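You operate a simulated robot arm through the tools that you are given. There is no shell and no other tool.

You run a simulated robot arm. Do the job below in one go: nothing can be reset, and whatever is moved stays where it is left.

TASK
Ready the kiln: probe in, shelf in, door latched, damper shut.
Fine: the probe goes into the tube marked PROBE; do not start it.

It is judged by the outcome, as a careful person would: the job done as asked, and still so three seconds after it is handed in. It fails if anything else is knocked over, pushed out of place, dropped, spilled or broken.

THE ROBOT
A 6-joint arm with a two-finger gripper, fixed in place. Base frame: the origin is at the foot of the arm, x ahead of it, y to its left, z up. Readings come in m, rad, newtons and seconds.
Its first joint turns from -2.897 to 2.897 rad. Payload 2.45 kg.
The tool frame sits at the grasp point between the pads (the TCP): z along the fingers, y along the line on which they close. The tips reach 0.02 m beyond it. The gripper opens to 0.14 m. The gripper's body begins 0.168 m behind the TCP.
Orientation is told as [roll, pitch, yaw] about the base's x, y, z axes, in that order, counted from this pose: with the fingers straight down and closing along the base's y, the tool's x points along the base's -x, its y along +y and its z along -z.

THE INTERFACE
- The arm moves only by the tool step_arm. Its argument "series" is text: rows parted by semicolons, each of 7 numbers parted by spaces: the shift along the tool's x, y, z in m, then the turn, a rotation vector about the tool's x, y, z in rad, then the closure in counts, from 0 (fully open) to 255 (shut). In form: dx dy dz wx wy wz fingers; .... A call has 1 to 20 rows; each row is the pose to reach, as a shift and turn from the pose commanded when the call began, along the tool's axes at that moment. Rows are played at 5 a second. More than 0.05 m and 0.15 rad between two rows, or a gripper value outside its range, and nothing of the call is played. Where a pose cannot be reached the arm comes as near as it can. A force on the tool above 90 N (or 10 N above the force at the start of the call, whichever is more), or a blocked arm, ends the call early, and 0.2 s more pass. Each finger travels about 0.045 m/s and halts on what it meets, pressing with about 38 N; the grip force reading is that of the motor and also rises with nothing between the fingers. The clock runs only during rows and for 0.2 s after the last one: add rows that repeat a pose to give the fingers time. The reply holds the time, the measured pose of the TCP, the force on the tool along the base axes, the opening and the grip force, in the units named above and with some noise, with the torque about the TCP (base axes, N m) and any sound that the robot's microphone picked up.
- Cameras (640 x 400 px; columns grow to the right, rows downward): "scene" is fixed at [0.3916, 0.496, 1.483]; the picture's right is [0.21, 0.98, 0.00], its down [0.07, -0.02, -1.00] and it looks along [-0.98, 0.21, -0.07] (base axes); focal length 214 px, centre (320, 200). "wrist" rides on the gripper at [0.078, 0.011, -0.209] in the tool frame; the picture's right is [-0.14, 0.99, 0.00], its down [-0.92, -0.13, -0.37] and it looks along [-0.36, -0.05, 0.93] (tool axes); focal length 280 px, centre (320, 200). There is no depth. A picture from a camera that has moved, and an enlarged one, comes with that camera's place and axes in the base frame and with its lens. The place of the scene camera against the robot may be out by one fixed shift of up to 0.018 m in any direction.
- capture(camera): a new picture of that camera. No time passes.
- inspect(camera, box): a new picture of the part [left, top, right, bottom] of that camera's present view, enlarged. No time passes.
- job_done(): hands the job in; it is judged then, once.

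Nothing tells you positions but the pictures and the camera data. Unless the task says otherwise, let go and move clear before handing in.

The tools are called after "Call:" by a JSON object that holds its "op" and its "data". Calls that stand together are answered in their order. step_arm: Moves the arm, as the interface text tells. Its arguments: {"type":"object","properties":{"series":{"type":"string"}},"required":["series"]} The other tools are called the same way: capture (camera) takes a picture; inspect (camera, box) takes an enlarged picture of a part of a camera's view; job_done () hands the job in.

At the start:

```text
time_s: 0.0
position: [0.4094, 0.3884, 1.4938]
tcp_rot: [0.004, -0.002, -0.001]
wrist_force: [-0.4, -0.3, -0.4]
ft_torque: [-0.01, -0.02, -0.03]
opening: 0.1403
finger_force: 0.0
```

scene: 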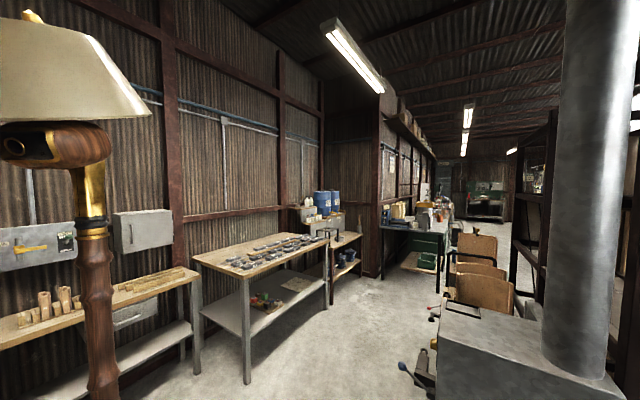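
wrist: 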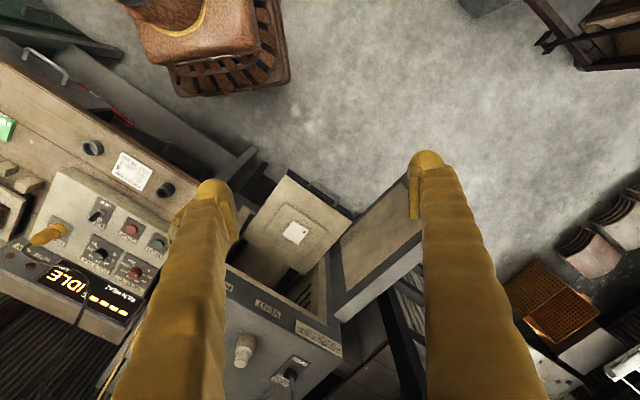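

The wrist view shows a control panel, a kiln-like box with an open lid or door, and labels; the scene camera looks back past the arm. I'll enlarge the parts of both views before moving anything.

Call:
{"op": "inspect", "data": {"camera": "wrist", "box": [0, 100, 220, 340]}}

Call:
{"op": "inspect", "data": {"camera": "wrist", "box": [200, 140, 440, 400]}}

Call:
{"op": "inspect", "data": {"camera": "scene", "box": [0, 200, 200, 340]}}

Call:
{"op": "inspect", "data": {"camera": "scene", "box": [380, 180, 640, 400]}}

Call:
{"op": "inspect", "data": {"camera": "scene", "box": [180, 180, 380, 320]}}

```text
1.67 times, centred on (110, 220) of wrist
camera zoom: at [0.3323, 0.3991, 1.7031], right [0.14, 0.99, 0.0], down [0.92, -0.13, 0.37], along [0.37, -0.05, -0.93], focal length 467 px, centre (670, 167)
```

zoom: 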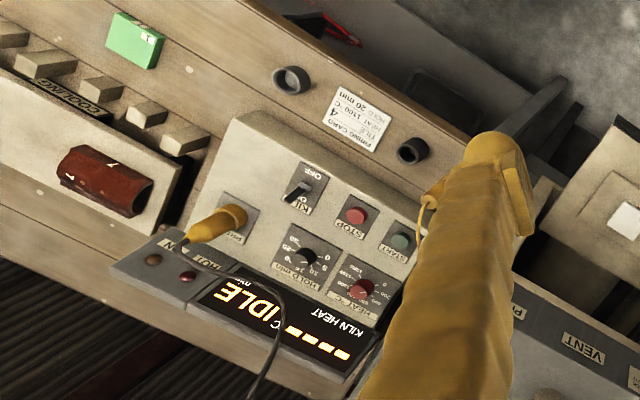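

```text
1.54 times, centred on (320, 270) of wrist
camera zoom: at [0.3323, 0.3991, 1.7031], right [0.14, 0.99, 0.0], down [0.92, -0.13, 0.37], along [0.37, -0.05, -0.93], focal length 431 px, centre (320, 92)
```

zoom: 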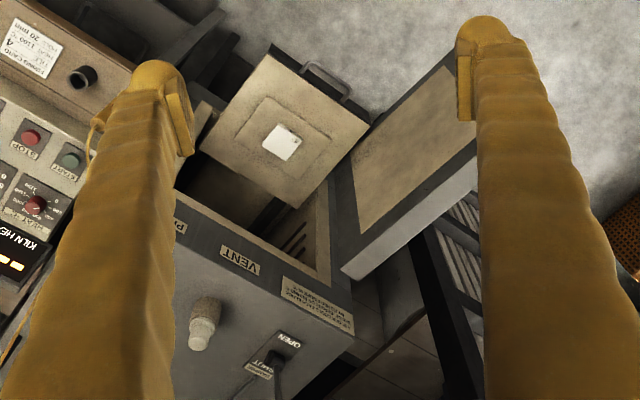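

```text
2.86 times, centred on (100, 270) of scene
camera zoom: at [0.3916, 0.496, 1.483], right [0.21, 0.98, 0.0], down [0.07, -0.02, -1.0], along [-0.98, 0.21, -0.07], focal length 613 px, centre (949, 0)
```

zoom: 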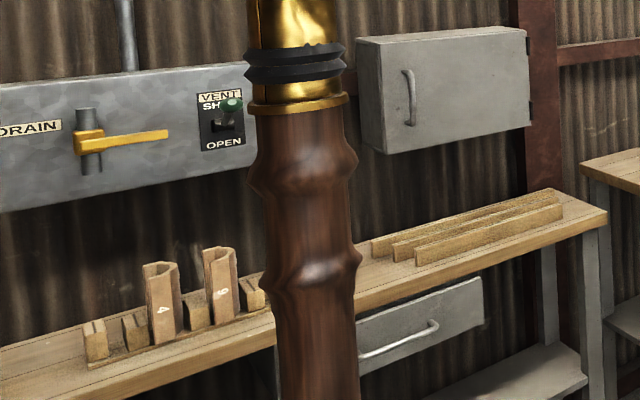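

```text
1.82 times, centred on (510, 290) of scene
camera zoom: at [0.3916, 0.496, 1.483], right [0.21, 0.98, 0.0], down [0.07, -0.02, -1.0], along [-0.98, 0.21, -0.07], focal length 390 px, centre (-26, 36)
```

zoom: 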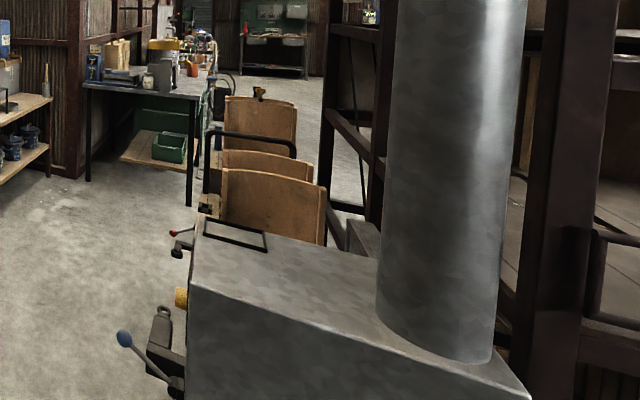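

```text
2.86 times, centred on (280, 250) of scene
camera zoom: at [0.3916, 0.496, 1.483], right [0.21, 0.98, 0.0], down [0.07, -0.02, -1.0], along [-0.98, 0.21, -0.07], focal length 613 px, centre (434, 57)
```

zoom: 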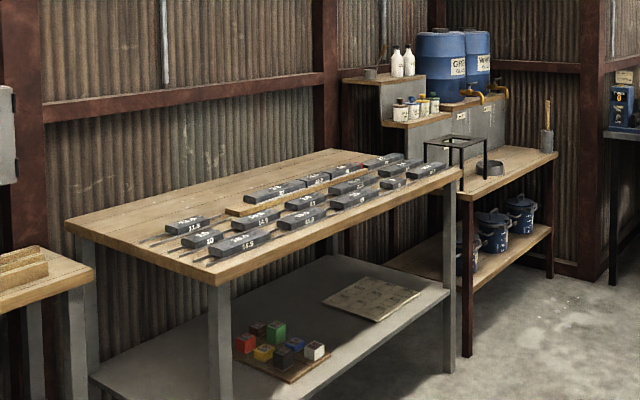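

The kiln seems to stand ahead of the arm with its front facing the base, with labels upside down in the wrist picture because that camera is inverted. I'll shift sideways through free air to judge depth.

Call:
{"op": "step_arm", "data": {"series": "0 -0.04 0 0 0 0 0; 0 -0.08 0 0 0 0 0; 0 -0.12 0 0 0 0 0; 0 -0.16 0 0 0 0 0; 0 -0.2 0 0 0 0 0; 0 -0.2 0 0 0 0 0"}}

Call:
{"op": "capture", "data": {"camera": "wrist"}}

Call:
{"op": "capture", "data": {"camera": "scene"}}

```text
time_s: 1.4
position: [0.4096, 0.1878, 1.4946]
tcp_rot: [0.002, -0.003, -0.001]
wrist_force: [0.2, -0.2, 0.4]
ft_torque: [-0.02, -0.03, 0.03]
opening: 0.1401
finger_force: 0.1
```

```text
taken
camera wrist: at [0.3314, 0.1987, 1.7027], right [0.14, 0.99, 0.0], down [0.92, -0.13, 0.37], along [0.37, -0.05, -0.93], focal length 280 px, centre (320, 200)
```

wrist: 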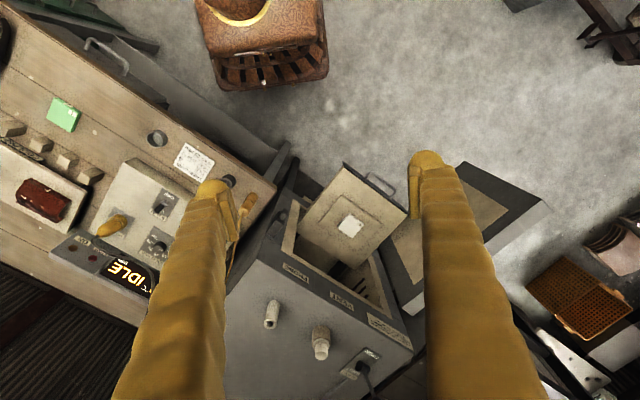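

```text
taken
```

scene: 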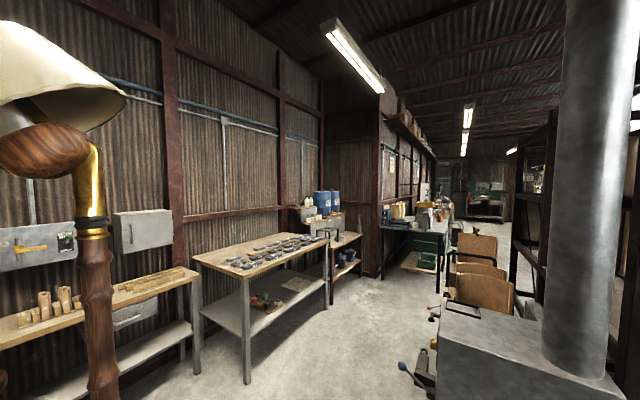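

Comparing the two views puts the kiln's top near z 1.1 m at about x 0.85, y 0.2. It appears to have two tubes and a damper slot on top, with a shelf and door on the near side. I'll tilt the gripper forward to see its front.

Call:
{"op": "step_arm", "data": {"series": "0.01 0 0 0 -0.13 0 0; 0.02 0 0 0 -0.26 0 0; 0.03 0 0 0 -0.39 0 0; 0.04 0 0 0 -0.52 0 0; 0.05 0 0 0 -0.65 0 0; 0.06 0 0 0 -0.78 0 0; 0.06 0 0 0 -0.78 0 0"}}

Call:
{"op": "capture", "data": {"camera": "wrist"}}

Call:
{"op": "capture", "data": {"camera": "scene"}}

```text
time_s: 3.0
position: [0.3497, 0.189, 1.4935]
tcp_rot: [0.004, -0.782, -0.005]
wrist_force: [0.0, 0.9, -0.8]
ft_torque: [0.02, 0.01, 0.04]
opening: 0.14
finger_force: 0.1
```

```text
taken
camera wrist: at [0.1482, 0.1993, 1.5866], right [0.1, 0.99, 0.1], down [0.39, -0.13, 0.91], along [0.91, -0.05, -0.4], focal length 280 px, centre (320, 200)
```

wrist: 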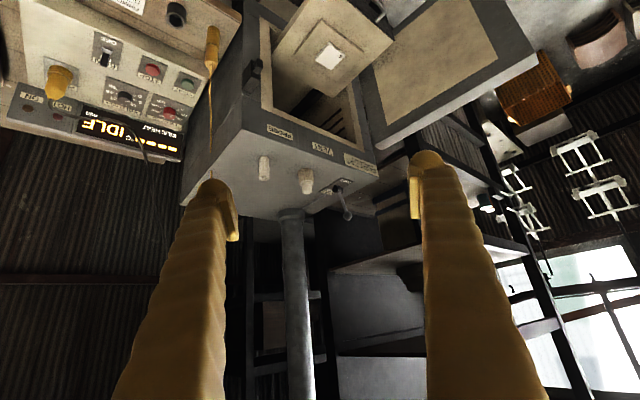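

```text
taken
```

scene: 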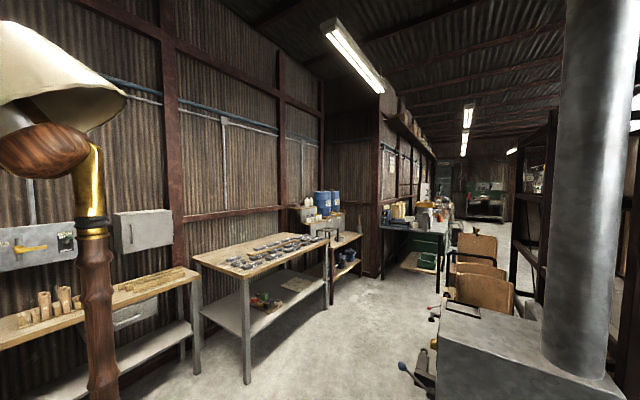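

The tilted view shows the kiln front: a square opening with a beige panel and handle, an open door to the left (+y), tubes labelled PROBE and VENT, and a damper lever. I'll enlarge these parts.

Call:
{"op": "inspect", "data": {"camera": "wrist", "box": [180, 100, 400, 240]}}

Call:
{"op": "inspect", "data": {"camera": "wrist", "box": [0, 0, 240, 150]}}

Call:
{"op": "inspect", "data": {"camera": "wrist", "box": [240, 0, 540, 180]}}

```text
2.86 times, centred on (290, 170) of wrist
camera zoom: at [0.1482, 0.1993, 1.5866], right [0.1, 0.99, 0.1], down [0.39, -0.13, 0.91], along [0.91, -0.05, -0.4], focal length 801 px, centre (406, 286)
```

zoom: 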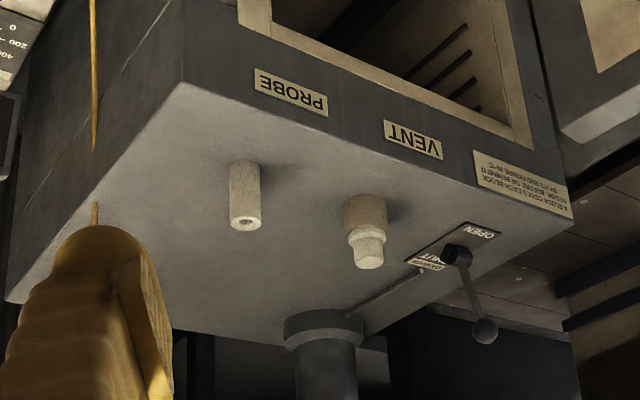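

```text
2.67 times, centred on (120, 75) of wrist
camera zoom: at [0.1482, 0.1993, 1.5866], right [0.1, 0.99, 0.1], down [0.39, -0.13, 0.91], along [0.91, -0.05, -0.4], focal length 748 px, centre (853, 533)
```

zoom: 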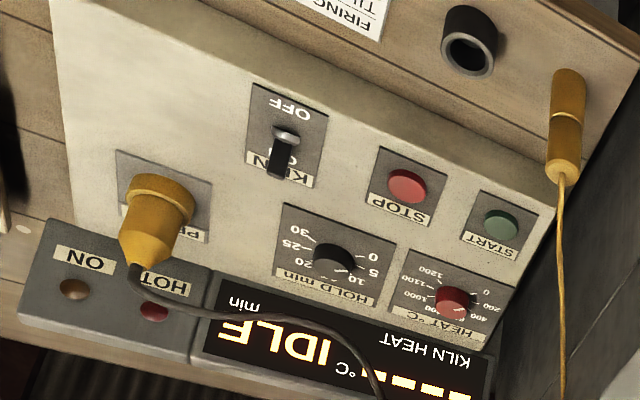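

```text
2.13 times, centred on (390, 90) of wrist
camera zoom: at [0.1482, 0.1993, 1.5866], right [0.1, 0.99, 0.1], down [0.39, -0.13, 0.91], along [0.91, -0.05, -0.4], focal length 598 px, centre (171, 435)
```

zoom: 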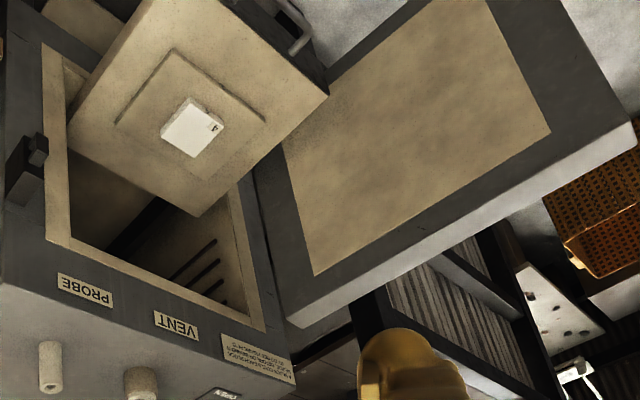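

The front carries PROBE and VENT labels, the tubes stand on the kiln's roof, and the shelf holding a white tile sits outside the opening. I'll roll the wrist half a turn so that pictures come upright.

Call:
{"op": "step_arm", "data": {"series": "0 0 0 0 0 0.15 0; 0 0 0 0 0 0.3 0; 0 0 0 0 0 0.45 0; 0 0 0 0 0 0.6 0; 0 0 0 0 0 0.75 0; 0 0 0 0 0 0.9 0; 0 0 0 0 0 1.05 0; 0 0 0 0 0 1.2 0; 0 0 0 0 0 1.35 0; 0 0 0 0 0 1.5 0; 0 0 0 0 0 1.65 0; 0 0 0 0 0 1.8 0; 0 0 0 0 0 1.95 0; 0 0 0 0 0 2.1 0; 0 0 0 0 0 2.25 0; 0 0 0 0 0 2.4 0; 0 0 0 0 0 2.55 0; 0 0 0 0 0 2.7 0; 0 0 0 0 0 2.85 0; 0 0 0 0 0 3.0 0"}}

Call:
{"op": "capture", "data": {"camera": "wrist"}}

```text
time_s: 7.2
position: [0.3825, 0.0245, 1.4922]
tcp_rot: [0.097, 0.776, -2.923]
wrist_force: [0.3, -1.1, -0.7]
ft_torque: [0.13, 0.02, 0.16]
opening: 0.1397
finger_force: 0.0
out of reach, approached as far as the arm can: row 14, 15, 16, 17, 18, 19, 20
```

```text
taken
camera wrist: at [0.2926, 0.0151, 1.6957], right [0.05, -1.0, -0.03], down [-0.92, -0.04, -0.39], along [0.39, 0.05, -0.92], focal length 280 px, centre (320, 200)
```

wrist: 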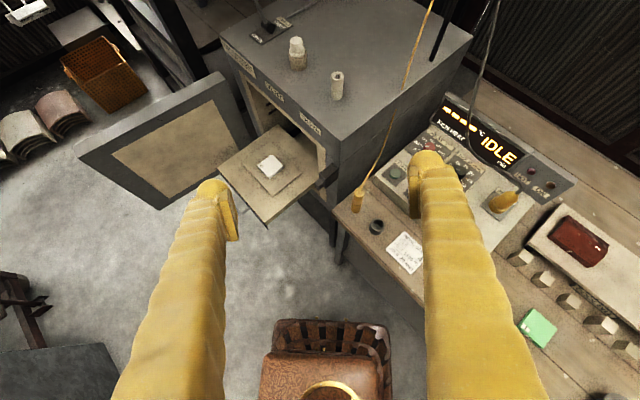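

The half turn went out of reach near the end, but the view is now upright. The door is at the left, the shelf is pulled out, the tubes are on the roof, and a yellow-handled probe sits on a cord near the bench edge. I'll zoom in on each.

Call:
{"op": "inspect", "data": {"camera": "wrist", "box": [300, 60, 440, 250]}}

Call:
{"op": "inspect", "data": {"camera": "wrist", "box": [200, 0, 400, 120]}}

Call:
{"op": "inspect", "data": {"camera": "wrist", "box": [70, 60, 350, 240]}}

Call:
{"op": "inspect", "data": {"camera": "wrist", "box": [430, 80, 640, 220]}}

```text
2.11 times, centred on (370, 155) of wrist
camera zoom: at [0.2926, 0.0151, 1.6957], right [0.05, -1.0, -0.03], down [-0.92, -0.04, -0.39], along [0.39, 0.05, -0.92], focal length 590 px, centre (215, 295)
```

zoom: 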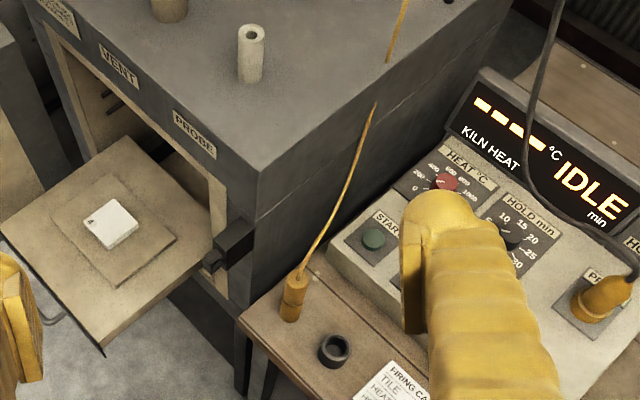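

```text
3.20 times, centred on (300, 60) of wrist
camera zoom: at [0.2926, 0.0151, 1.6957], right [0.05, -1.0, -0.03], down [-0.92, -0.04, -0.39], along [0.39, 0.05, -0.92], focal length 897 px, centre (384, 648)
```

zoom: 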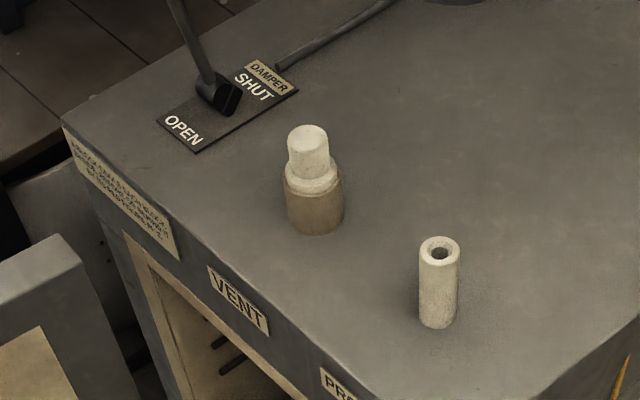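

```text
2.22 times, centred on (210, 150) of wrist
camera zoom: at [0.2926, 0.0151, 1.6957], right [0.05, -1.0, -0.03], down [-0.92, -0.04, -0.39], along [0.39, 0.05, -0.92], focal length 623 px, centre (564, 311)
```

zoom: 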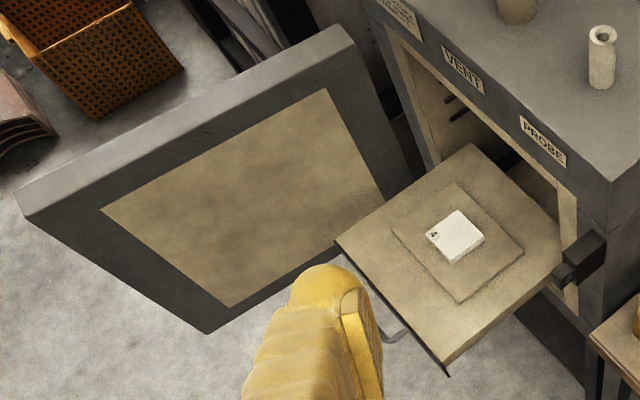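

```text
2.86 times, centred on (535, 150) of wrist
camera zoom: at [0.2926, 0.0151, 1.6957], right [0.05, -1.0, -0.03], down [-0.92, -0.04, -0.39], along [0.39, 0.05, -0.92], focal length 801 px, centre (-294, 343)
```

zoom: 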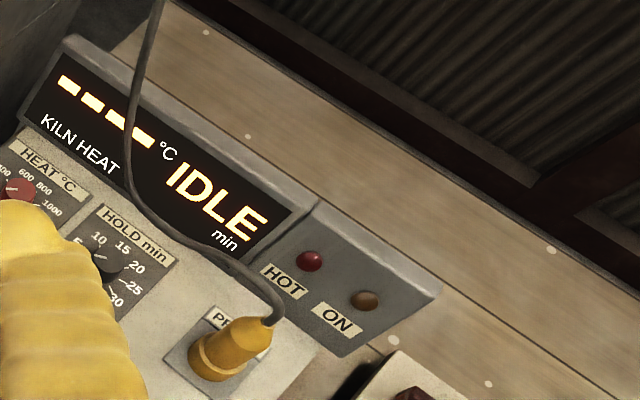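

I can now place the kiln. Its front right top corner is near (0.68, 0.00, 1.14) and it is turned about 45°, so its mouth faces forward-left. The probe tube top is near (0.81, 0.02, 1.22), and the probe handle stands near (0.61, -0.05, 1.0). I'll unroll the wrist and look from in front of the mouth.

Call:
{"op": "step_arm", "data": {"series": "0 0 0 0 0 -0.15 0; 0 0 0 0 0 -0.3 0; 0 0 0 0 0 -0.45 0; 0 0 0 0 0 -0.6 0; 0 0 0 0 0 -0.75 0; 0 0 0 0 0 -0.9 0; 0 0 0 0 0 -1.05 0; 0 0 0 0 0 -1.2 0; 0 0 0 0 0 -1.35 0; 0 0 0 0 0 -1.5 0; 0 0 0 0 0 -1.65 0; 0 0 0 0 0 -1.8 0; 0 0 0 0 0 -1.95 0; 0 0 0 0 0 -2.1 0; 0 0 0 0 0 -2.25 0; 0 0 0 0 0 -2.4 0; 0 0 0 0 0 -2.55 0; 0 0 0 0 0 -2.7 0; 0 0 0 0 0 -2.85 0; 0 0 0 0 0 -3.0 0"}}

Call:
{"op": "capture", "data": {"camera": "wrist"}}

```text
time_s: 11.4
position: [0.3803, 0.0216, 1.4894]
tcp_rot: [0.039, -0.78, 0.025]
wrist_force: [-0.5, 0.2, -0.1]
ft_torque: [-0.01, 0.01, 0.01]
opening: 0.1401
finger_force: 0.1
```

```text
taken
camera wrist: at [0.1779, 0.0206, 1.5833], right [0.05, 0.99, 0.12], down [0.4, -0.13, 0.91], along [0.91, 0.01, -0.4], focal length 280 px, centre (320, 200)
```

wrist: 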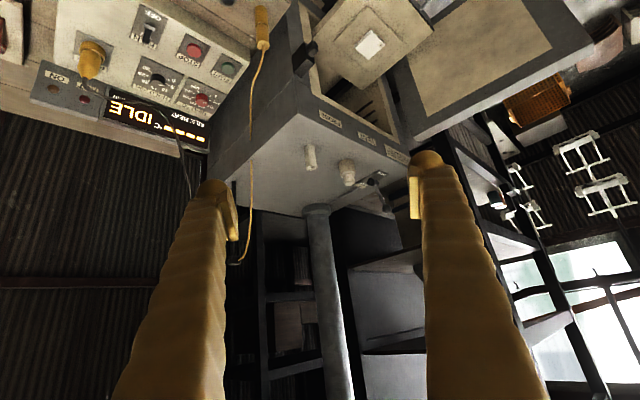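

Unrolling kept the pose it had actually reached, so commands start from there. Next I'll swing to a spot in front of the kiln mouth, staying well above the shelf and door, and look straight in.

Call:
{"op": "step_arm", "data": {"series": "0.00135 0.04 0.0113 0.0534 0 0.054 0; 0.0027 0.08 0.0226 0.1068 0 0.108 0; 0.00405 0.12 0.0339 0.1602 0 0.162 0; 0.0054 0.16 0.0452 0.2136 0 0.216 0; 0.00675 0.2 0.0565 0.267 0 0.27 0; 0.0081 0.24 0.0678 0.3204 0 0.324 0; 0.00945 0.28 0.0791 0.3738 0 0.378 0; 0.0108 0.32 0.0904 0.4272 0 0.432 0; 0.01215 0.36 0.1017 0.4806 0 0.486 0; 0.0135 0.4 0.113 0.534 0 0.54 0; 0.0135 0.4 0.113 0.534 0 0.54 0"}}

Call:
{"op": "capture", "data": {"camera": "wrist"}}

```text
time_s: 13.8
position: [0.4286, 0.4228, 1.4138]
tcp_rot: [0.043, -0.757, -0.739]
wrist_force: [-0.9, 0.7, -0.6]
ft_torque: [0.0, -0.04, -0.01]
opening: 0.1403
finger_force: 0.1
```

```text
taken
camera wrist: at [0.2836, 0.5599, 1.5136], right [0.72, 0.68, 0.12], down [0.21, -0.39, 0.9], along [0.66, -0.62, -0.43], focal length 280 px, centre (320, 200)
```

wrist: 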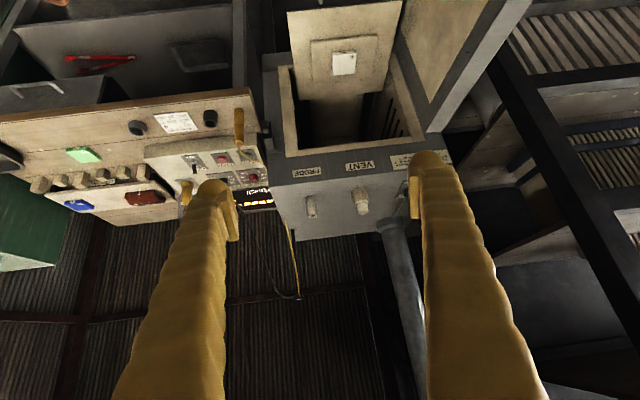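

Now I'm looking straight into the kiln mouth (the picture is inverted). I'll enlarge the mouth, latch, door and probe.

Call:
{"op": "inspect", "data": {"camera": "wrist", "box": [240, 0, 460, 140]}}

Call:
{"op": "inspect", "data": {"camera": "wrist", "box": [250, 130, 420, 240]}}

Call:
{"op": "inspect", "data": {"camera": "wrist", "box": [190, 80, 330, 170]}}

Call:
{"op": "inspect", "data": {"camera": "wrist", "box": [380, 130, 460, 180]}}

```text
2.86 times, centred on (350, 70) of wrist
camera zoom: at [0.2836, 0.5599, 1.5136], right [0.72, 0.68, 0.12], down [0.21, -0.39, 0.9], along [0.66, -0.62, -0.43], focal length 801 px, centre (234, 571)
```

zoom: 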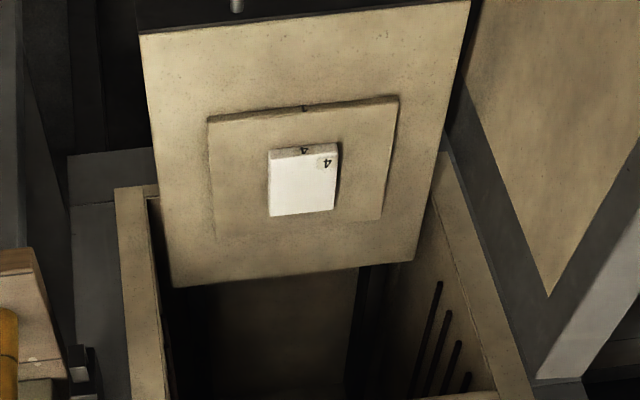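

```text
3.64 times, centred on (335, 185) of wrist
camera zoom: at [0.2836, 0.5599, 1.5136], right [0.72, 0.68, 0.12], down [0.21, -0.39, 0.9], along [0.66, -0.62, -0.43], focal length 1020 px, centre (266, 254)
```

zoom: 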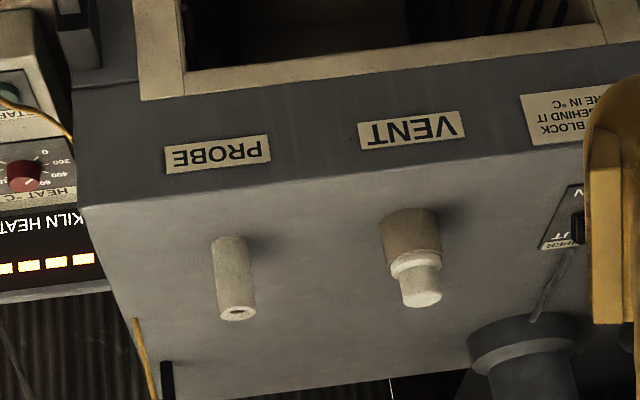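

```text
4.44 times, centred on (260, 125) of wrist
camera zoom: at [0.2836, 0.5599, 1.5136], right [0.72, 0.68, 0.12], down [0.21, -0.39, 0.9], along [0.66, -0.62, -0.43], focal length 1246 px, centre (587, 533)
```

zoom: 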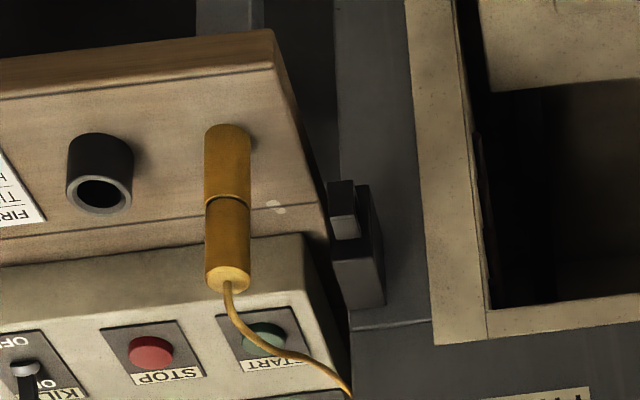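

```text
8.00 times, centred on (420, 155) of wrist
camera zoom: at [0.2836, 0.5599, 1.5136], right [0.72, 0.68, 0.12], down [0.21, -0.39, 0.9], along [0.66, -0.62, -0.43], focal length 2243 px, centre (-480, 560)
```

zoom: 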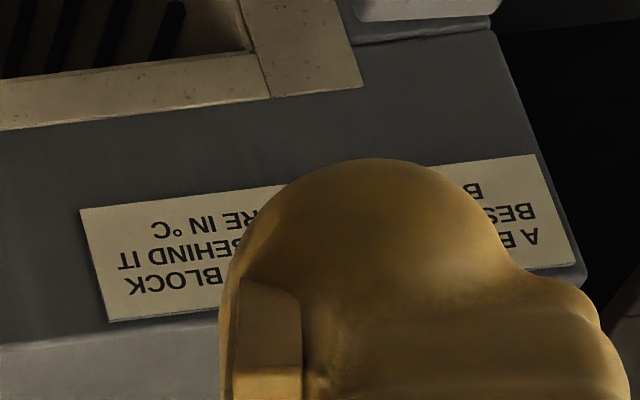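

The probe handle is about 30 mm thick and stands upright on the bench near (0.625, -0.055), roughly z 0.84 to 0.98, with a cord from its top. The shelf is at about z 0.76 and sticks out roughly 0.23 m. I'll go to the probe first and look at it from close by.

Call:
{"op": "step_arm", "data": {"series": "-0.0126 -0.031 0.0236 -0.0388 -0.0004 -0.0448 50; -0.0252 -0.0619 0.0473 -0.0775 -0.0008 -0.0895 100; -0.0378 -0.0929 0.0709 -0.1163 -0.0012 -0.1343 100; -0.0504 -0.1238 0.0946 -0.155 -0.0017 -0.179 100; -0.063 -0.1548 0.1182 -0.1938 -0.0021 -0.2238 100; -0.0756 -0.1858 0.1419 -0.2325 -0.0025 -0.2685 100; -0.0882 -0.2167 0.1655 -0.2713 -0.0029 -0.3133 100; -0.1008 -0.2477 0.1891 -0.31 -0.0033 -0.358 100; -0.1134 -0.2786 0.2128 -0.3488 -0.0038 -0.4028 100; -0.126 -0.3096 0.2364 -0.3875 -0.0042 -0.4475 100; -0.1386 -0.3406 0.2601 -0.4263 -0.0046 -0.4923 100; -0.1512 -0.3715 0.2837 -0.465 -0.005 -0.537 100; -0.1512 -0.3715 0.2837 -0.465 -0.005 -0.537 100"}}

Call:
{"op": "capture", "data": {"camera": "wrist"}}

```text
time_s: 16.8
position: [0.4231, 0.0305, 1.3035]
tcp_rot: [-0.024, -0.769, 0.222]
wrist_force: [0.7, 1.2, -0.7]
ft_torque: [-0.05, 0.0, -0.04]
opening: 0.0854
finger_force: 0.0
stopped in row 13: the arm was blocked; the commanded pose is now the measured one
```

```text
taken
camera wrist: at [0.2233, 0.0025, 1.3983], right [-0.11, 0.99, 0.08], down [0.42, -0.03, 0.91], along [0.9, 0.13, -0.41], focal length 280 px, centre (320, 200)
```

wrist: 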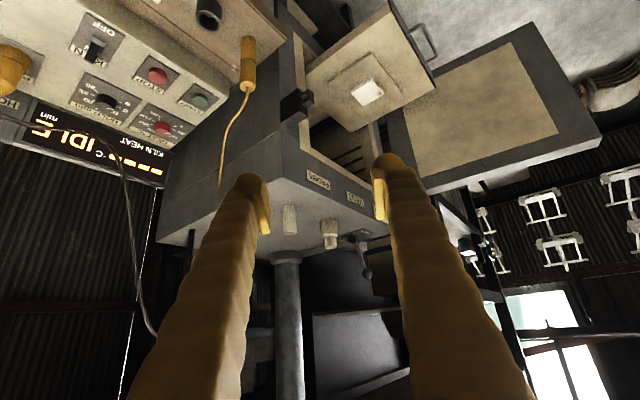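

The arm was reported blocked just short of the target though the tool feels no force. I'll look at the scene picture before going further.

Call:
{"op": "capture", "data": {"camera": "scene"}}

Call:
{"op": "inspect", "data": {"camera": "wrist", "box": [180, 0, 330, 100]}}

Call:
{"op": "inspect", "data": {"camera": "wrist", "box": [380, 0, 620, 200]}}

```text
taken
```

scene: 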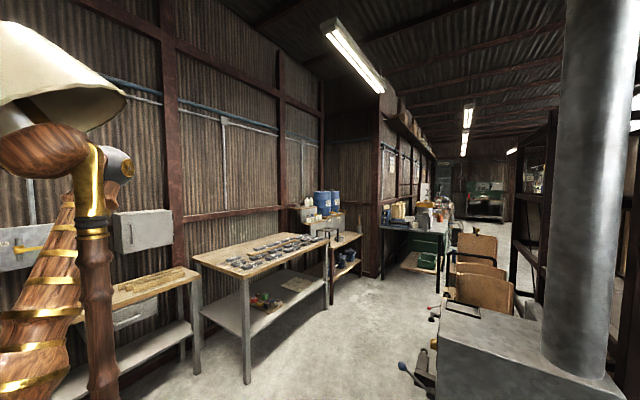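

```text
4.00 times, centred on (255, 50) of wrist
camera zoom: at [0.2233, 0.0025, 1.3983], right [-0.11, 0.99, 0.08], down [0.42, -0.03, 0.91], along [0.9, 0.13, -0.41], focal length 1122 px, centre (580, 800)
```

zoom: 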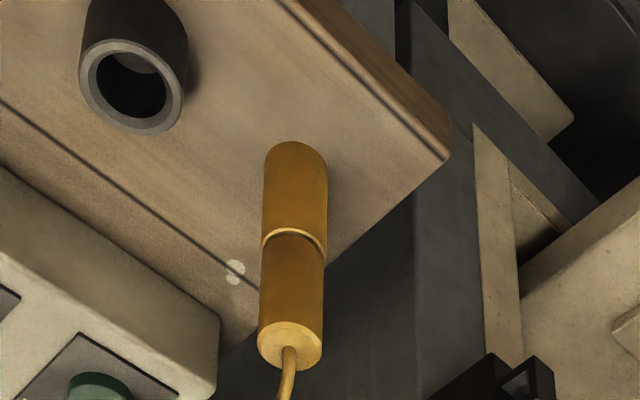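

```text
2.00 times, centred on (500, 100) of wrist
camera zoom: at [0.2233, 0.0025, 1.3983], right [-0.11, 0.99, 0.08], down [0.42, -0.03, 0.91], along [0.9, 0.13, -0.41], focal length 561 px, centre (-40, 400)
```

zoom: 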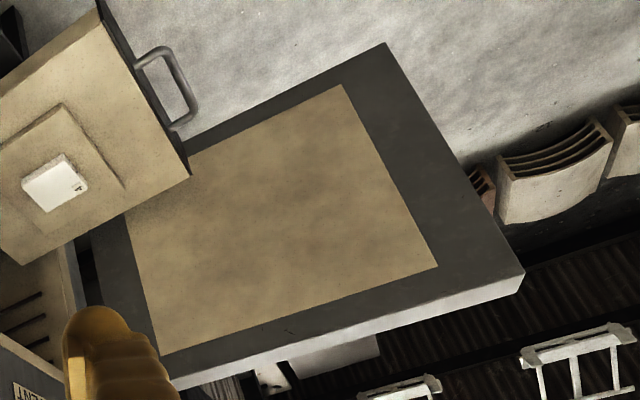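

The view shows the arm folded tightly near its own column, so it probably blocked itself. I'll move further out from the base first, then approach the probe with the tool tilted 45°.

Call:
{"op": "step_arm", "data": {"series": "-0.0045 -0.0243 0.0236 0.0325 -0.003 0.0399 100; -0.009 -0.0486 0.0471 0.065 -0.006 0.0798 100; -0.0136 -0.0729 0.0707 0.0975 -0.009 0.1196 100; -0.0181 -0.0972 0.0943 0.13 -0.012 0.1595 100; -0.0181 -0.0972 0.0943 0.13 -0.012 0.1595 100"}}

Call:
{"op": "capture", "data": {"camera": "wrist"}}

Call:
{"op": "capture", "data": {"camera": "scene"}}

```text
time_s: 18.0
position: [0.5207, -0.0489, 1.2494]
tcp_rot: [0.005, -0.781, -0.001]
wrist_force: [-0.7, -0.1, 0.5]
ft_torque: [-0.02, 0.02, -0.01]
opening: 0.085
finger_force: 0.2
```

```text
taken
camera wrist: at [0.3179, -0.0384, 1.342], right [0.1, 0.99, 0.1], down [0.39, -0.13, 0.91], along [0.91, -0.05, -0.4], focal length 280 px, centre (320, 200)
```

wrist: 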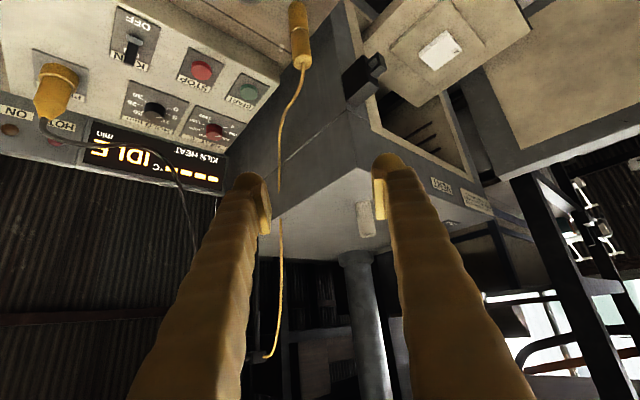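

```text
taken
```

scene: 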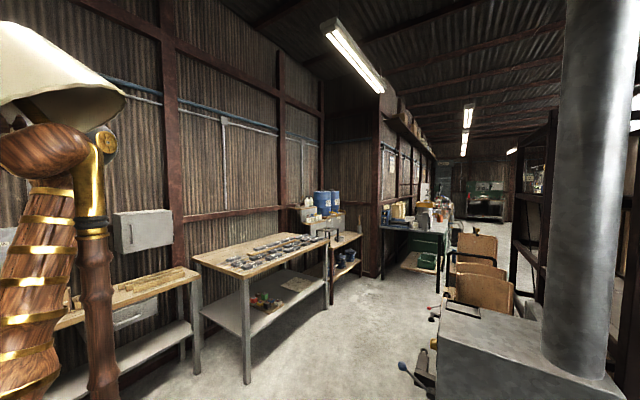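

The pose is now exact, and the probe handle's top is near (0.628, -0.059, 0.967). I'll come down to a pre-grasp point and check alignment before closing.

Call:
{"op": "step_arm", "data": {"series": "0.0305 -0.0034 0.0305 0 0 0 100; 0.061 -0.0067 0.061 0 0 0 100; 0.0916 -0.0101 0.0914 0 0 0 100; 0.0916 -0.0101 0.0914 0 0 0 100"}}

Call:
{"op": "capture", "data": {"camera": "wrist"}}

Call:
{"op": "inspect", "data": {"camera": "wrist", "box": [220, 0, 420, 125]}}

```text
time_s: 19.0
position: [0.517, -0.0542, 1.1264]
tcp_rot: [0.0, -0.795, 0.01]
wrist_force: [-0.1, -0.2, 0.4]
ft_torque: [0.01, 0.0, -0.04]
opening: 0.0853
finger_force: 0.0
```

```text
taken
camera wrist: at [0.315, -0.0454, 1.2166], right [0.09, 0.99, 0.1], down [0.38, -0.12, 0.92], along [0.92, -0.04, -0.39], focal length 280 px, centre (320, 200)
```

wrist: 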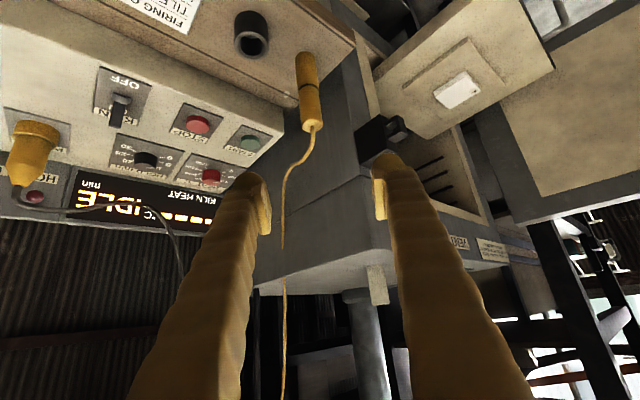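

```text
3.20 times, centred on (320, 62) of wrist
camera zoom: at [0.315, -0.0454, 1.2166], right [0.09, 0.99, 0.1], down [0.38, -0.12, 0.92], along [0.92, -0.04, -0.39], focal length 897 px, centre (320, 640)
```

zoom: 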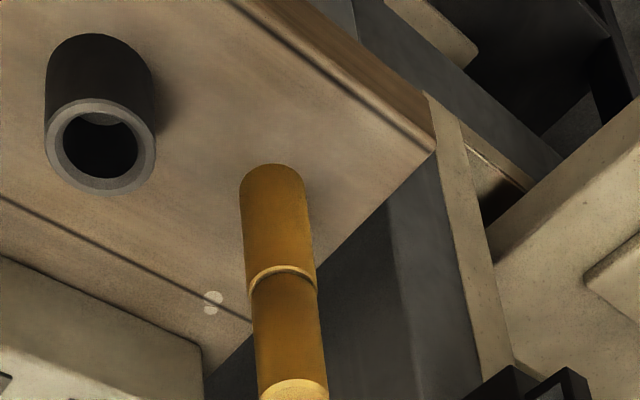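

The probe handle reads as upright at (0.630, -0.059), z 0.84 to 0.967. The measured pose is a few millimetres off the commanded one, so I'll hold still briefly to see whether it settles.

Call:
{"op": "step_arm", "data": {"series": "0 0 0 0 0 0 100; 0 0 0 0 0 0 100"}}

Call:
{"op": "capture", "data": {"camera": "scene"}}

```text
time_s: 19.6
position: [0.5174, -0.0547, 1.1256]
tcp_rot: [0.0, -0.793, 0.012]
wrist_force: [-0.4, 0.3, -0.5]
ft_torque: [0.0, 0.0, 0.03]
opening: 0.0851
finger_force: 0.0
```

```text
taken
```

scene: 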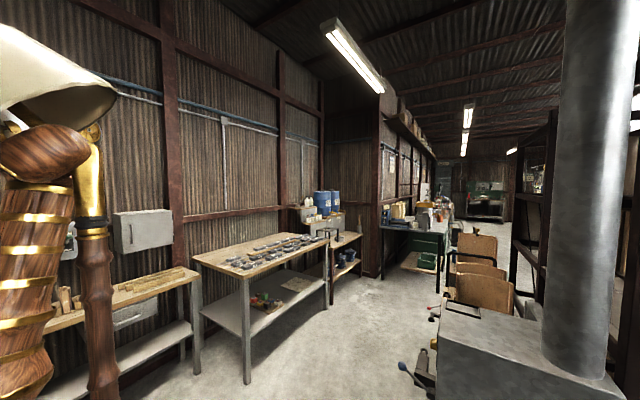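

The arm is lightly pressing on itself in this folded pose, so I'll ease the tilt to about 0.4 rad and move outward. That still approaches the probe from behind its cord.

Call:
{"op": "step_arm", "data": {"series": "-0.0036 0 0.0106 0 0.095 0 100; -0.0072 0 0.0212 0 0.19 0 100; -0.0107 0 0.0318 0 0.285 0 100; -0.0143 0 0.0424 0 0.381 0 100; -0.0143 0 0.0424 0 0.381 0 100; -0.0143 0 0.0424 0 0.381 0 100"}}

Call:
{"op": "capture", "data": {"camera": "wrist"}}

```text
time_s: 21.0
position: [0.5596, -0.0602, 1.0995]
tcp_rot: [0.001, -0.4, -0.002]
wrist_force: [-1.0, -0.1, -0.1]
ft_torque: [0.01, -0.01, 0.01]
opening: 0.0846
finger_force: 0.0
```

```text
taken
camera wrist: at [0.4061, -0.0483, 1.2612], right [0.13, 0.99, 0.06], down [0.7, -0.13, 0.7], along [0.7, -0.05, -0.71], focal length 280 px, centre (320, 200)
```

wrist: 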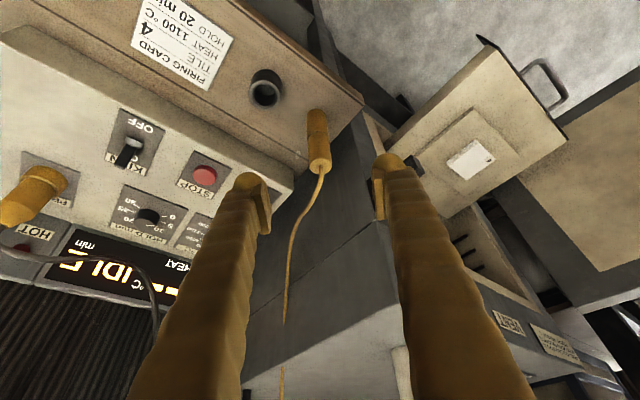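

The pose is exact now, and the handle lies on the line of the fingers. I'll advance along the tool axis to straddle it, then check before gripping.

Call:
{"op": "step_arm", "data": {"series": "0.0012 0 0.0484 0 0 0 100; 0.0023 0 0.0967 0 0 0 100; 0.0035 0 0.145 0 0 0 100; 0.0046 0 0.17 0 0 0 100; 0.0046 0 0.1934 0 0 0 100; 0.0046 0 0.1934 0 0 0 100"}}

Call:
{"op": "capture", "data": {"camera": "wrist"}}

Call:
{"op": "inspect", "data": {"camera": "wrist", "box": [220, 100, 420, 225]}}

```text
time_s: 22.4
position: [0.6307, -0.0582, 0.9211]
tcp_rot: [0.002, -0.401, -0.001]
wrist_force: [-0.3, -0.4, 0.2]
ft_torque: [-0.03, -0.01, 0.0]
opening: 0.0854
finger_force: 0.1
```

```text
taken
camera wrist: at [0.4776, -0.0475, 1.0818], right [0.13, 0.99, 0.06], down [0.7, -0.13, 0.7], along [0.7, -0.05, -0.71], focal length 280 px, centre (320, 200)
```

wrist: 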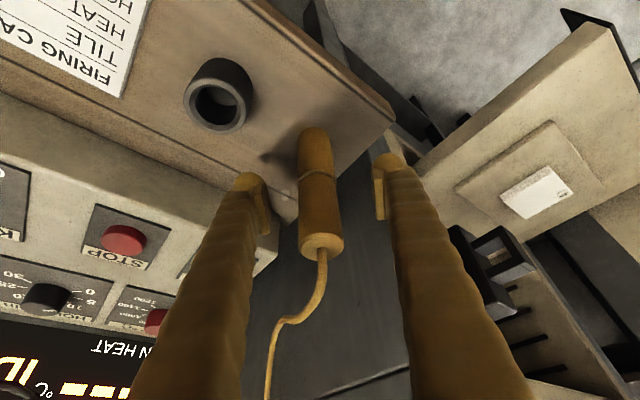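

```text
3.20 times, centred on (320, 162) of wrist
camera zoom: at [0.4776, -0.0475, 1.0818], right [0.13, 0.99, 0.06], down [0.7, -0.13, 0.7], along [0.7, -0.05, -0.71], focal length 897 px, centre (320, 320)
```

zoom: 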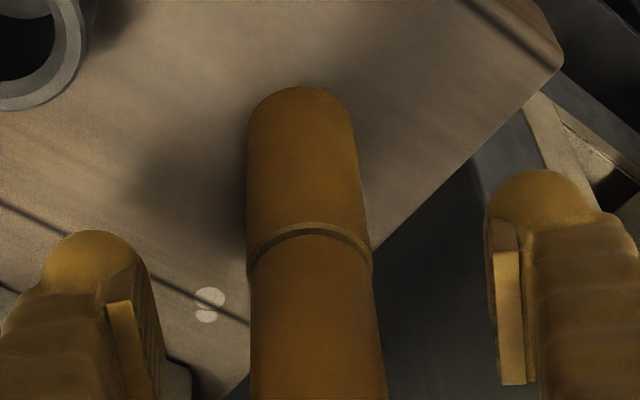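

The handle stands centred between the open pads. I'll close the gripper and give it time to settle.

Call:
{"op": "step_arm", "data": {"series": "0 0 0 0 0 0 255; 0 0 0 0 0 0 255; 0 0 0 0 0 0 255; 0 0 0 0 0 0 255; 0 0 0 0 0 0 255; 0 0 0 0 0 0 255"}}

Call:
{"op": "capture", "data": {"camera": "wrist"}}

```text
time_s: 23.8
position: [0.6295, -0.059, 0.9202]
tcp_rot: [0.001, -0.401, -0.001]
wrist_force: [-3.7, -59.8, -6.3]
ft_torque: [-0.72, 0.01, 0.02]
opening: 0.0286
finger_force: 44.8
```

```text
taken
camera wrist: at [0.4775, -0.0486, 1.0819], right [0.13, 0.99, 0.06], down [0.7, -0.13, 0.7], along [0.7, -0.05, -0.71], focal length 280 px, centre (320, 200)
```

wrist: 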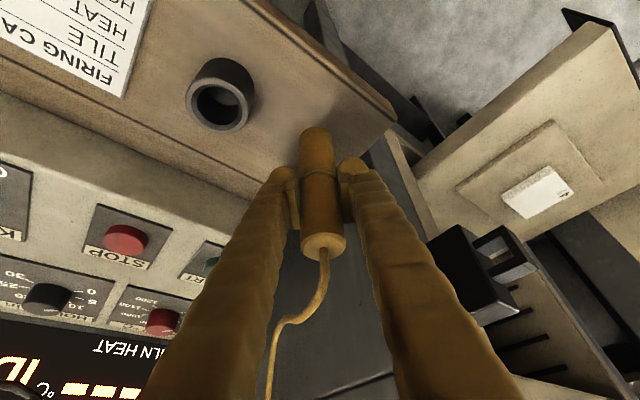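

The handle is gripped (opening 28.6 mm), but there is a 60 N sideways load because the gripper sits slightly off-centre. I'll ease toward -y by small amounts and watch the force.

Call:
{"op": "step_arm", "data": {"series": "0 -0.001 0 0 0 0 255; 0 -0.002 0 0 0 0 255; 0 -0.002 0 0 0 0 255"}}

```text
time_s: 24.6
position: [0.6304, -0.0596, 0.9201]
tcp_rot: [0.004, -0.402, 0.0]
wrist_force: [-1.6, -1.1, 1.8]
ft_torque: [-0.04, 0.04, 0.08]
opening: 0.0287
finger_force: 45.0
```

The side load is gone. Now I'll lift straight up 0.1 m, slowly, and look at what comes out of the bench.

Call:
{"op": "step_arm", "data": {"series": "-0.0039 0 -0.0092 0 0 0 255; -0.0078 0 -0.0184 0 0 0 255; -0.0156 0 -0.0368 0 0 0 255; -0.0233 0 -0.0553 0 0 0 255; -0.0311 0 -0.0737 0 0 0 255; -0.0389 0 -0.0921 0 0 0 255; -0.0389 0 -0.0921 0 0 0 255"}}

Call:
{"op": "capture", "data": {"camera": "wrist"}}

```text
time_s: 26.2
position: [0.6293, -0.0618, 1.0209]
tcp_rot: [0.001, -0.403, -0.002]
wrist_force: [0.0, 0.5, -1.1]
ft_torque: [0.02, -0.02, -0.01]
opening: 0.0283
finger_force: 38.1
```

```text
taken
camera wrist: at [0.4772, -0.0503, 1.1818], right [0.13, 0.99, 0.06], down [0.7, -0.13, 0.7], along [0.7, -0.05, -0.71], focal length 280 px, centre (320, 200)
```

wrist: 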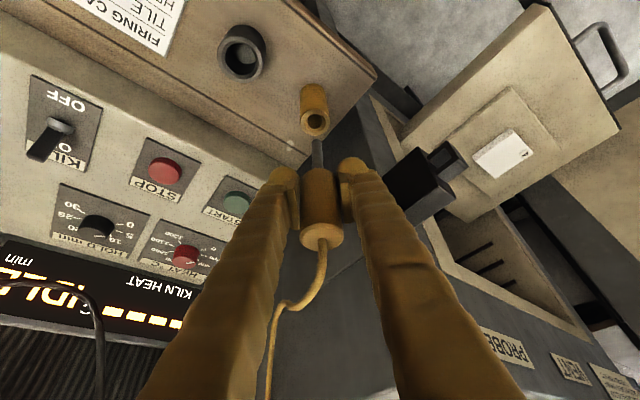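

The lower yellow section is a holder that stayed behind, and the probe is the upper handle with a grey rod below. I'll zoom to see whether the rod's tip has cleared.

Call:
{"op": "inspect", "data": {"camera": "wrist", "box": [260, 60, 380, 260]}}

```text
2.00 times, centred on (320, 160) of wrist
camera zoom: at [0.4772, -0.0503, 1.1818], right [0.13, 0.99, 0.06], down [0.7, -0.13, 0.7], along [0.7, -0.05, -0.71], focal length 561 px, centre (320, 280)
```

zoom: 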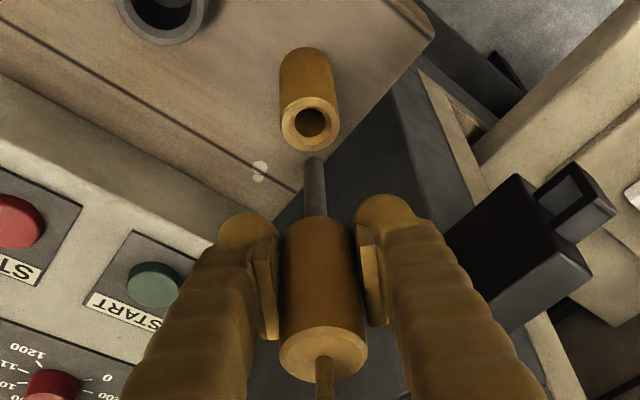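

The probe is a 65 mm handle with a rod about 55 mm long and 11 mm thick. My grip is so low that the fingertips would meet the tube rim, which is about as wide as the handle. I'll lower it back into the holder and regrip 27 mm higher.

Call:
{"op": "step_arm", "data": {"series": "0.0078 0 0.0184 0 0 0 255; 0.0156 0 0.0368 0 0 0 255; 0.0233 0 0.0553 0 0 0 255; 0.0311 0 0.0737 0 0 0 255; 0.035 0 0.0829 0 0 0 255; 0.0385 0 0.0912 0 0 0 255; 0.0385 0 0.0912 0 0 0 255"}}

Call:
{"op": "capture", "data": {"camera": "wrist"}}

```text
time_s: 27.8
position: [0.6316, -0.0587, 0.9251]
tcp_rot: [0.0, -0.409, 0.001]
wrist_force: [2.9, 39.2, 78.6]
ft_torque: [0.91, 0.06, -0.09]
opening: 0.0292
finger_force: 45.1
```

```text
taken
camera wrist: at [0.478, -0.0491, 1.0846], right [0.13, 0.99, 0.06], down [0.7, -0.13, 0.7], along [0.7, -0.05, -0.71], focal length 280 px, centre (320, 200)
```

wrist: 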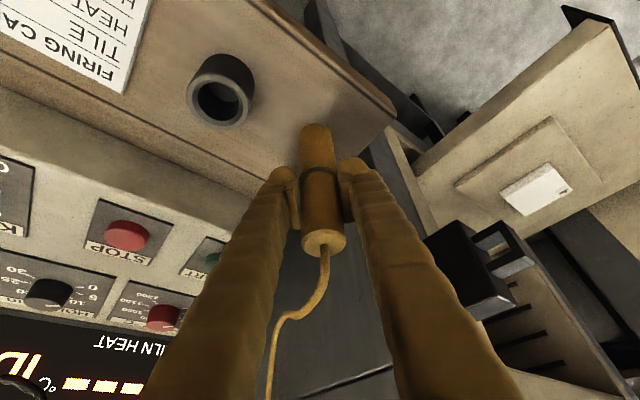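

The rod is back in the holder, with the fingertips pressing on the holder rim as feared. I'll ease up a few millimetres, release so that the probe seats itself, then regrip higher.

Call:
{"op": "step_arm", "data": {"series": "-0.0012 0 -0.0028 0 0 0 255; -0.002 0 -0.0046 0 0 0 255; -0.002 0 -0.0046 0 0 0 130; -0.002 0 -0.0046 0 0 0 130; -0.002 0 -0.0046 0 0 0 130; -0.002 0 -0.0046 0 0 0 130; -0.002 0 -0.0046 0 0 0 130"}}

Call:
{"op": "capture", "data": {"camera": "wrist"}}

```text
time_s: 29.4
position: [0.6313, -0.0606, 0.9256]
tcp_rot: [0.002, -0.402, -0.002]
wrist_force: [0.6, -0.3, -0.9]
ft_torque: [-0.02, -0.01, -0.02]
opening: 0.0684
finger_force: 0.1
```

```text
taken
camera wrist: at [0.4776, -0.0496, 1.0878], right [0.13, 0.99, 0.06], down [0.7, -0.13, 0.7], along [0.7, -0.05, -0.71], focal length 280 px, centre (320, 200)
```

wrist: 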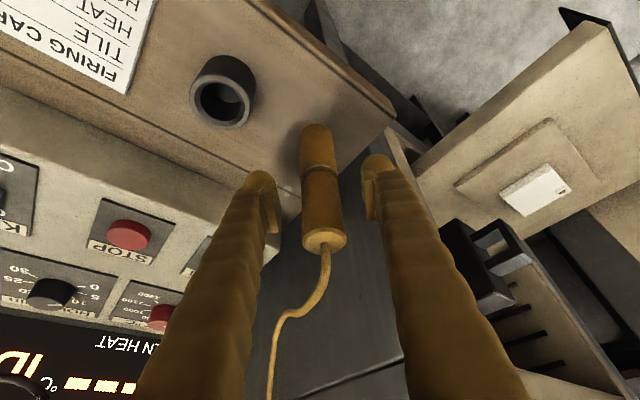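

The probe reseated neatly. Raising the open gripper 22 mm and closing on the upper handle only.

Call:
{"op": "step_arm", "data": {"series": "-0.0043 0 -0.0102 0 0 0 130; -0.0086 0 -0.0203 0 0 0 130; -0.0086 0 -0.0203 0 0 0 130; -0.0086 0 -0.0203 0 0 0 255; -0.0086 0 -0.0203 0 0 0 255; -0.0086 0 -0.0203 0 0 0 255; -0.0086 0 -0.0203 0 0 0 255; -0.0086 0 -0.0203 0 0 0 255"}}

Call:
{"op": "capture", "data": {"camera": "wrist"}}

```text
time_s: 31.2
position: [0.6302, -0.0609, 0.9483]
tcp_rot: [0.001, -0.401, 0.0]
wrist_force: [0.4, 0.1, 1.3]
ft_torque: [-0.02, -0.02, 0.02]
opening: 0.0282
finger_force: 38.0
```

```text
taken
camera wrist: at [0.4778, -0.0498, 1.1099], right [0.13, 0.99, 0.06], down [0.7, -0.13, 0.7], along [0.7, -0.05, -0.71], focal length 280 px, centre (320, 200)
```

wrist: 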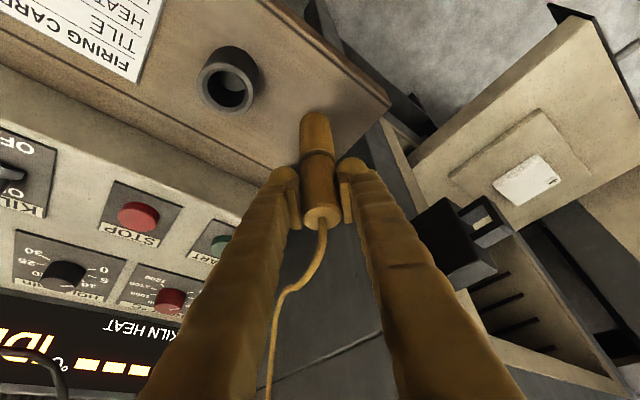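

A clean grip on the upper handle with no side load. Now I'll lift it straight up to about z 1.40.

Call:
{"op": "step_arm", "data": {"series": "-0.0058 0 -0.0138 0 0 0 255; -0.0156 0 -0.0368 0 0 0 255; -0.0272 0 -0.0645 0 0 0 255; -0.0428 0 -0.1013 0 0 0 255; -0.0584 0 -0.1382 0 0 0 255; -0.0739 0 -0.175 0 0 0 255; -0.0895 0 -0.2118 0 0 0 255; -0.105 0 -0.2487 0 0 0 255; -0.1206 0 -0.2855 0 0 0 255; -0.1362 0 -0.3223 0 0 0 255; -0.1517 0 -0.3592 0 0 0 255; -0.1673 0 -0.396 0 0 0 255; -0.1751 0 -0.4145 0 0 0 255; -0.1751 0 -0.4145 0 0 0 255"}}

Call:
{"op": "capture", "data": {"camera": "wrist"}}

```text
time_s: 34.2
position: [0.6298, -0.0602, 1.3993]
tcp_rot: [0.001, -0.4, -0.001]
wrist_force: [0.2, 0.5, -1.4]
ft_torque: [0.01, 0.01, 0.0]
opening: 0.0284
finger_force: 37.9
```

```text
taken
camera wrist: at [0.4769, -0.0498, 1.5599], right [0.13, 0.99, 0.06], down [0.7, -0.13, 0.7], along [0.7, -0.05, -0.71], focal length 280 px, centre (320, 200)
```

wrist: 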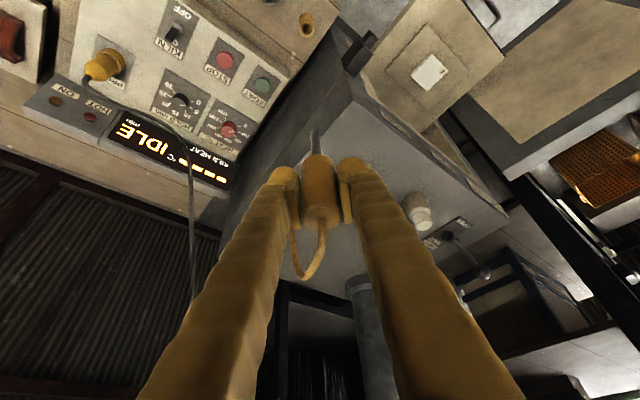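

The probe came up cleanly with its cord trailing. I'll zoom on the held probe to measure its axis and tip relative to the gripper.

Call:
{"op": "inspect", "data": {"camera": "wrist", "box": [270, 110, 370, 240]}}

Call:
{"op": "inspect", "data": {"camera": "wrist", "box": [390, 180, 510, 300]}}

```text
3.08 times, centred on (320, 175) of wrist
camera zoom: at [0.4769, -0.0498, 1.5599], right [0.13, 0.99, 0.06], down [0.7, -0.13, 0.7], along [0.7, -0.05, -0.71], focal length 863 px, centre (320, 277)
```

zoom: 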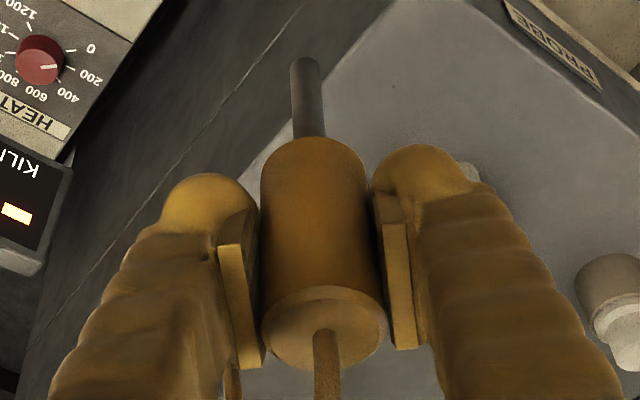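

```text
3.33 times, centred on (450, 240) of wrist
camera zoom: at [0.4769, -0.0498, 1.5599], right [0.13, 0.99, 0.06], down [0.7, -0.13, 0.7], along [0.7, -0.05, -0.71], focal length 935 px, centre (-113, 67)
```

zoom: 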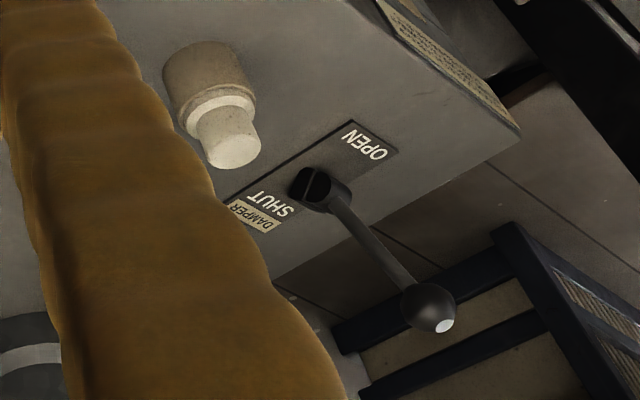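

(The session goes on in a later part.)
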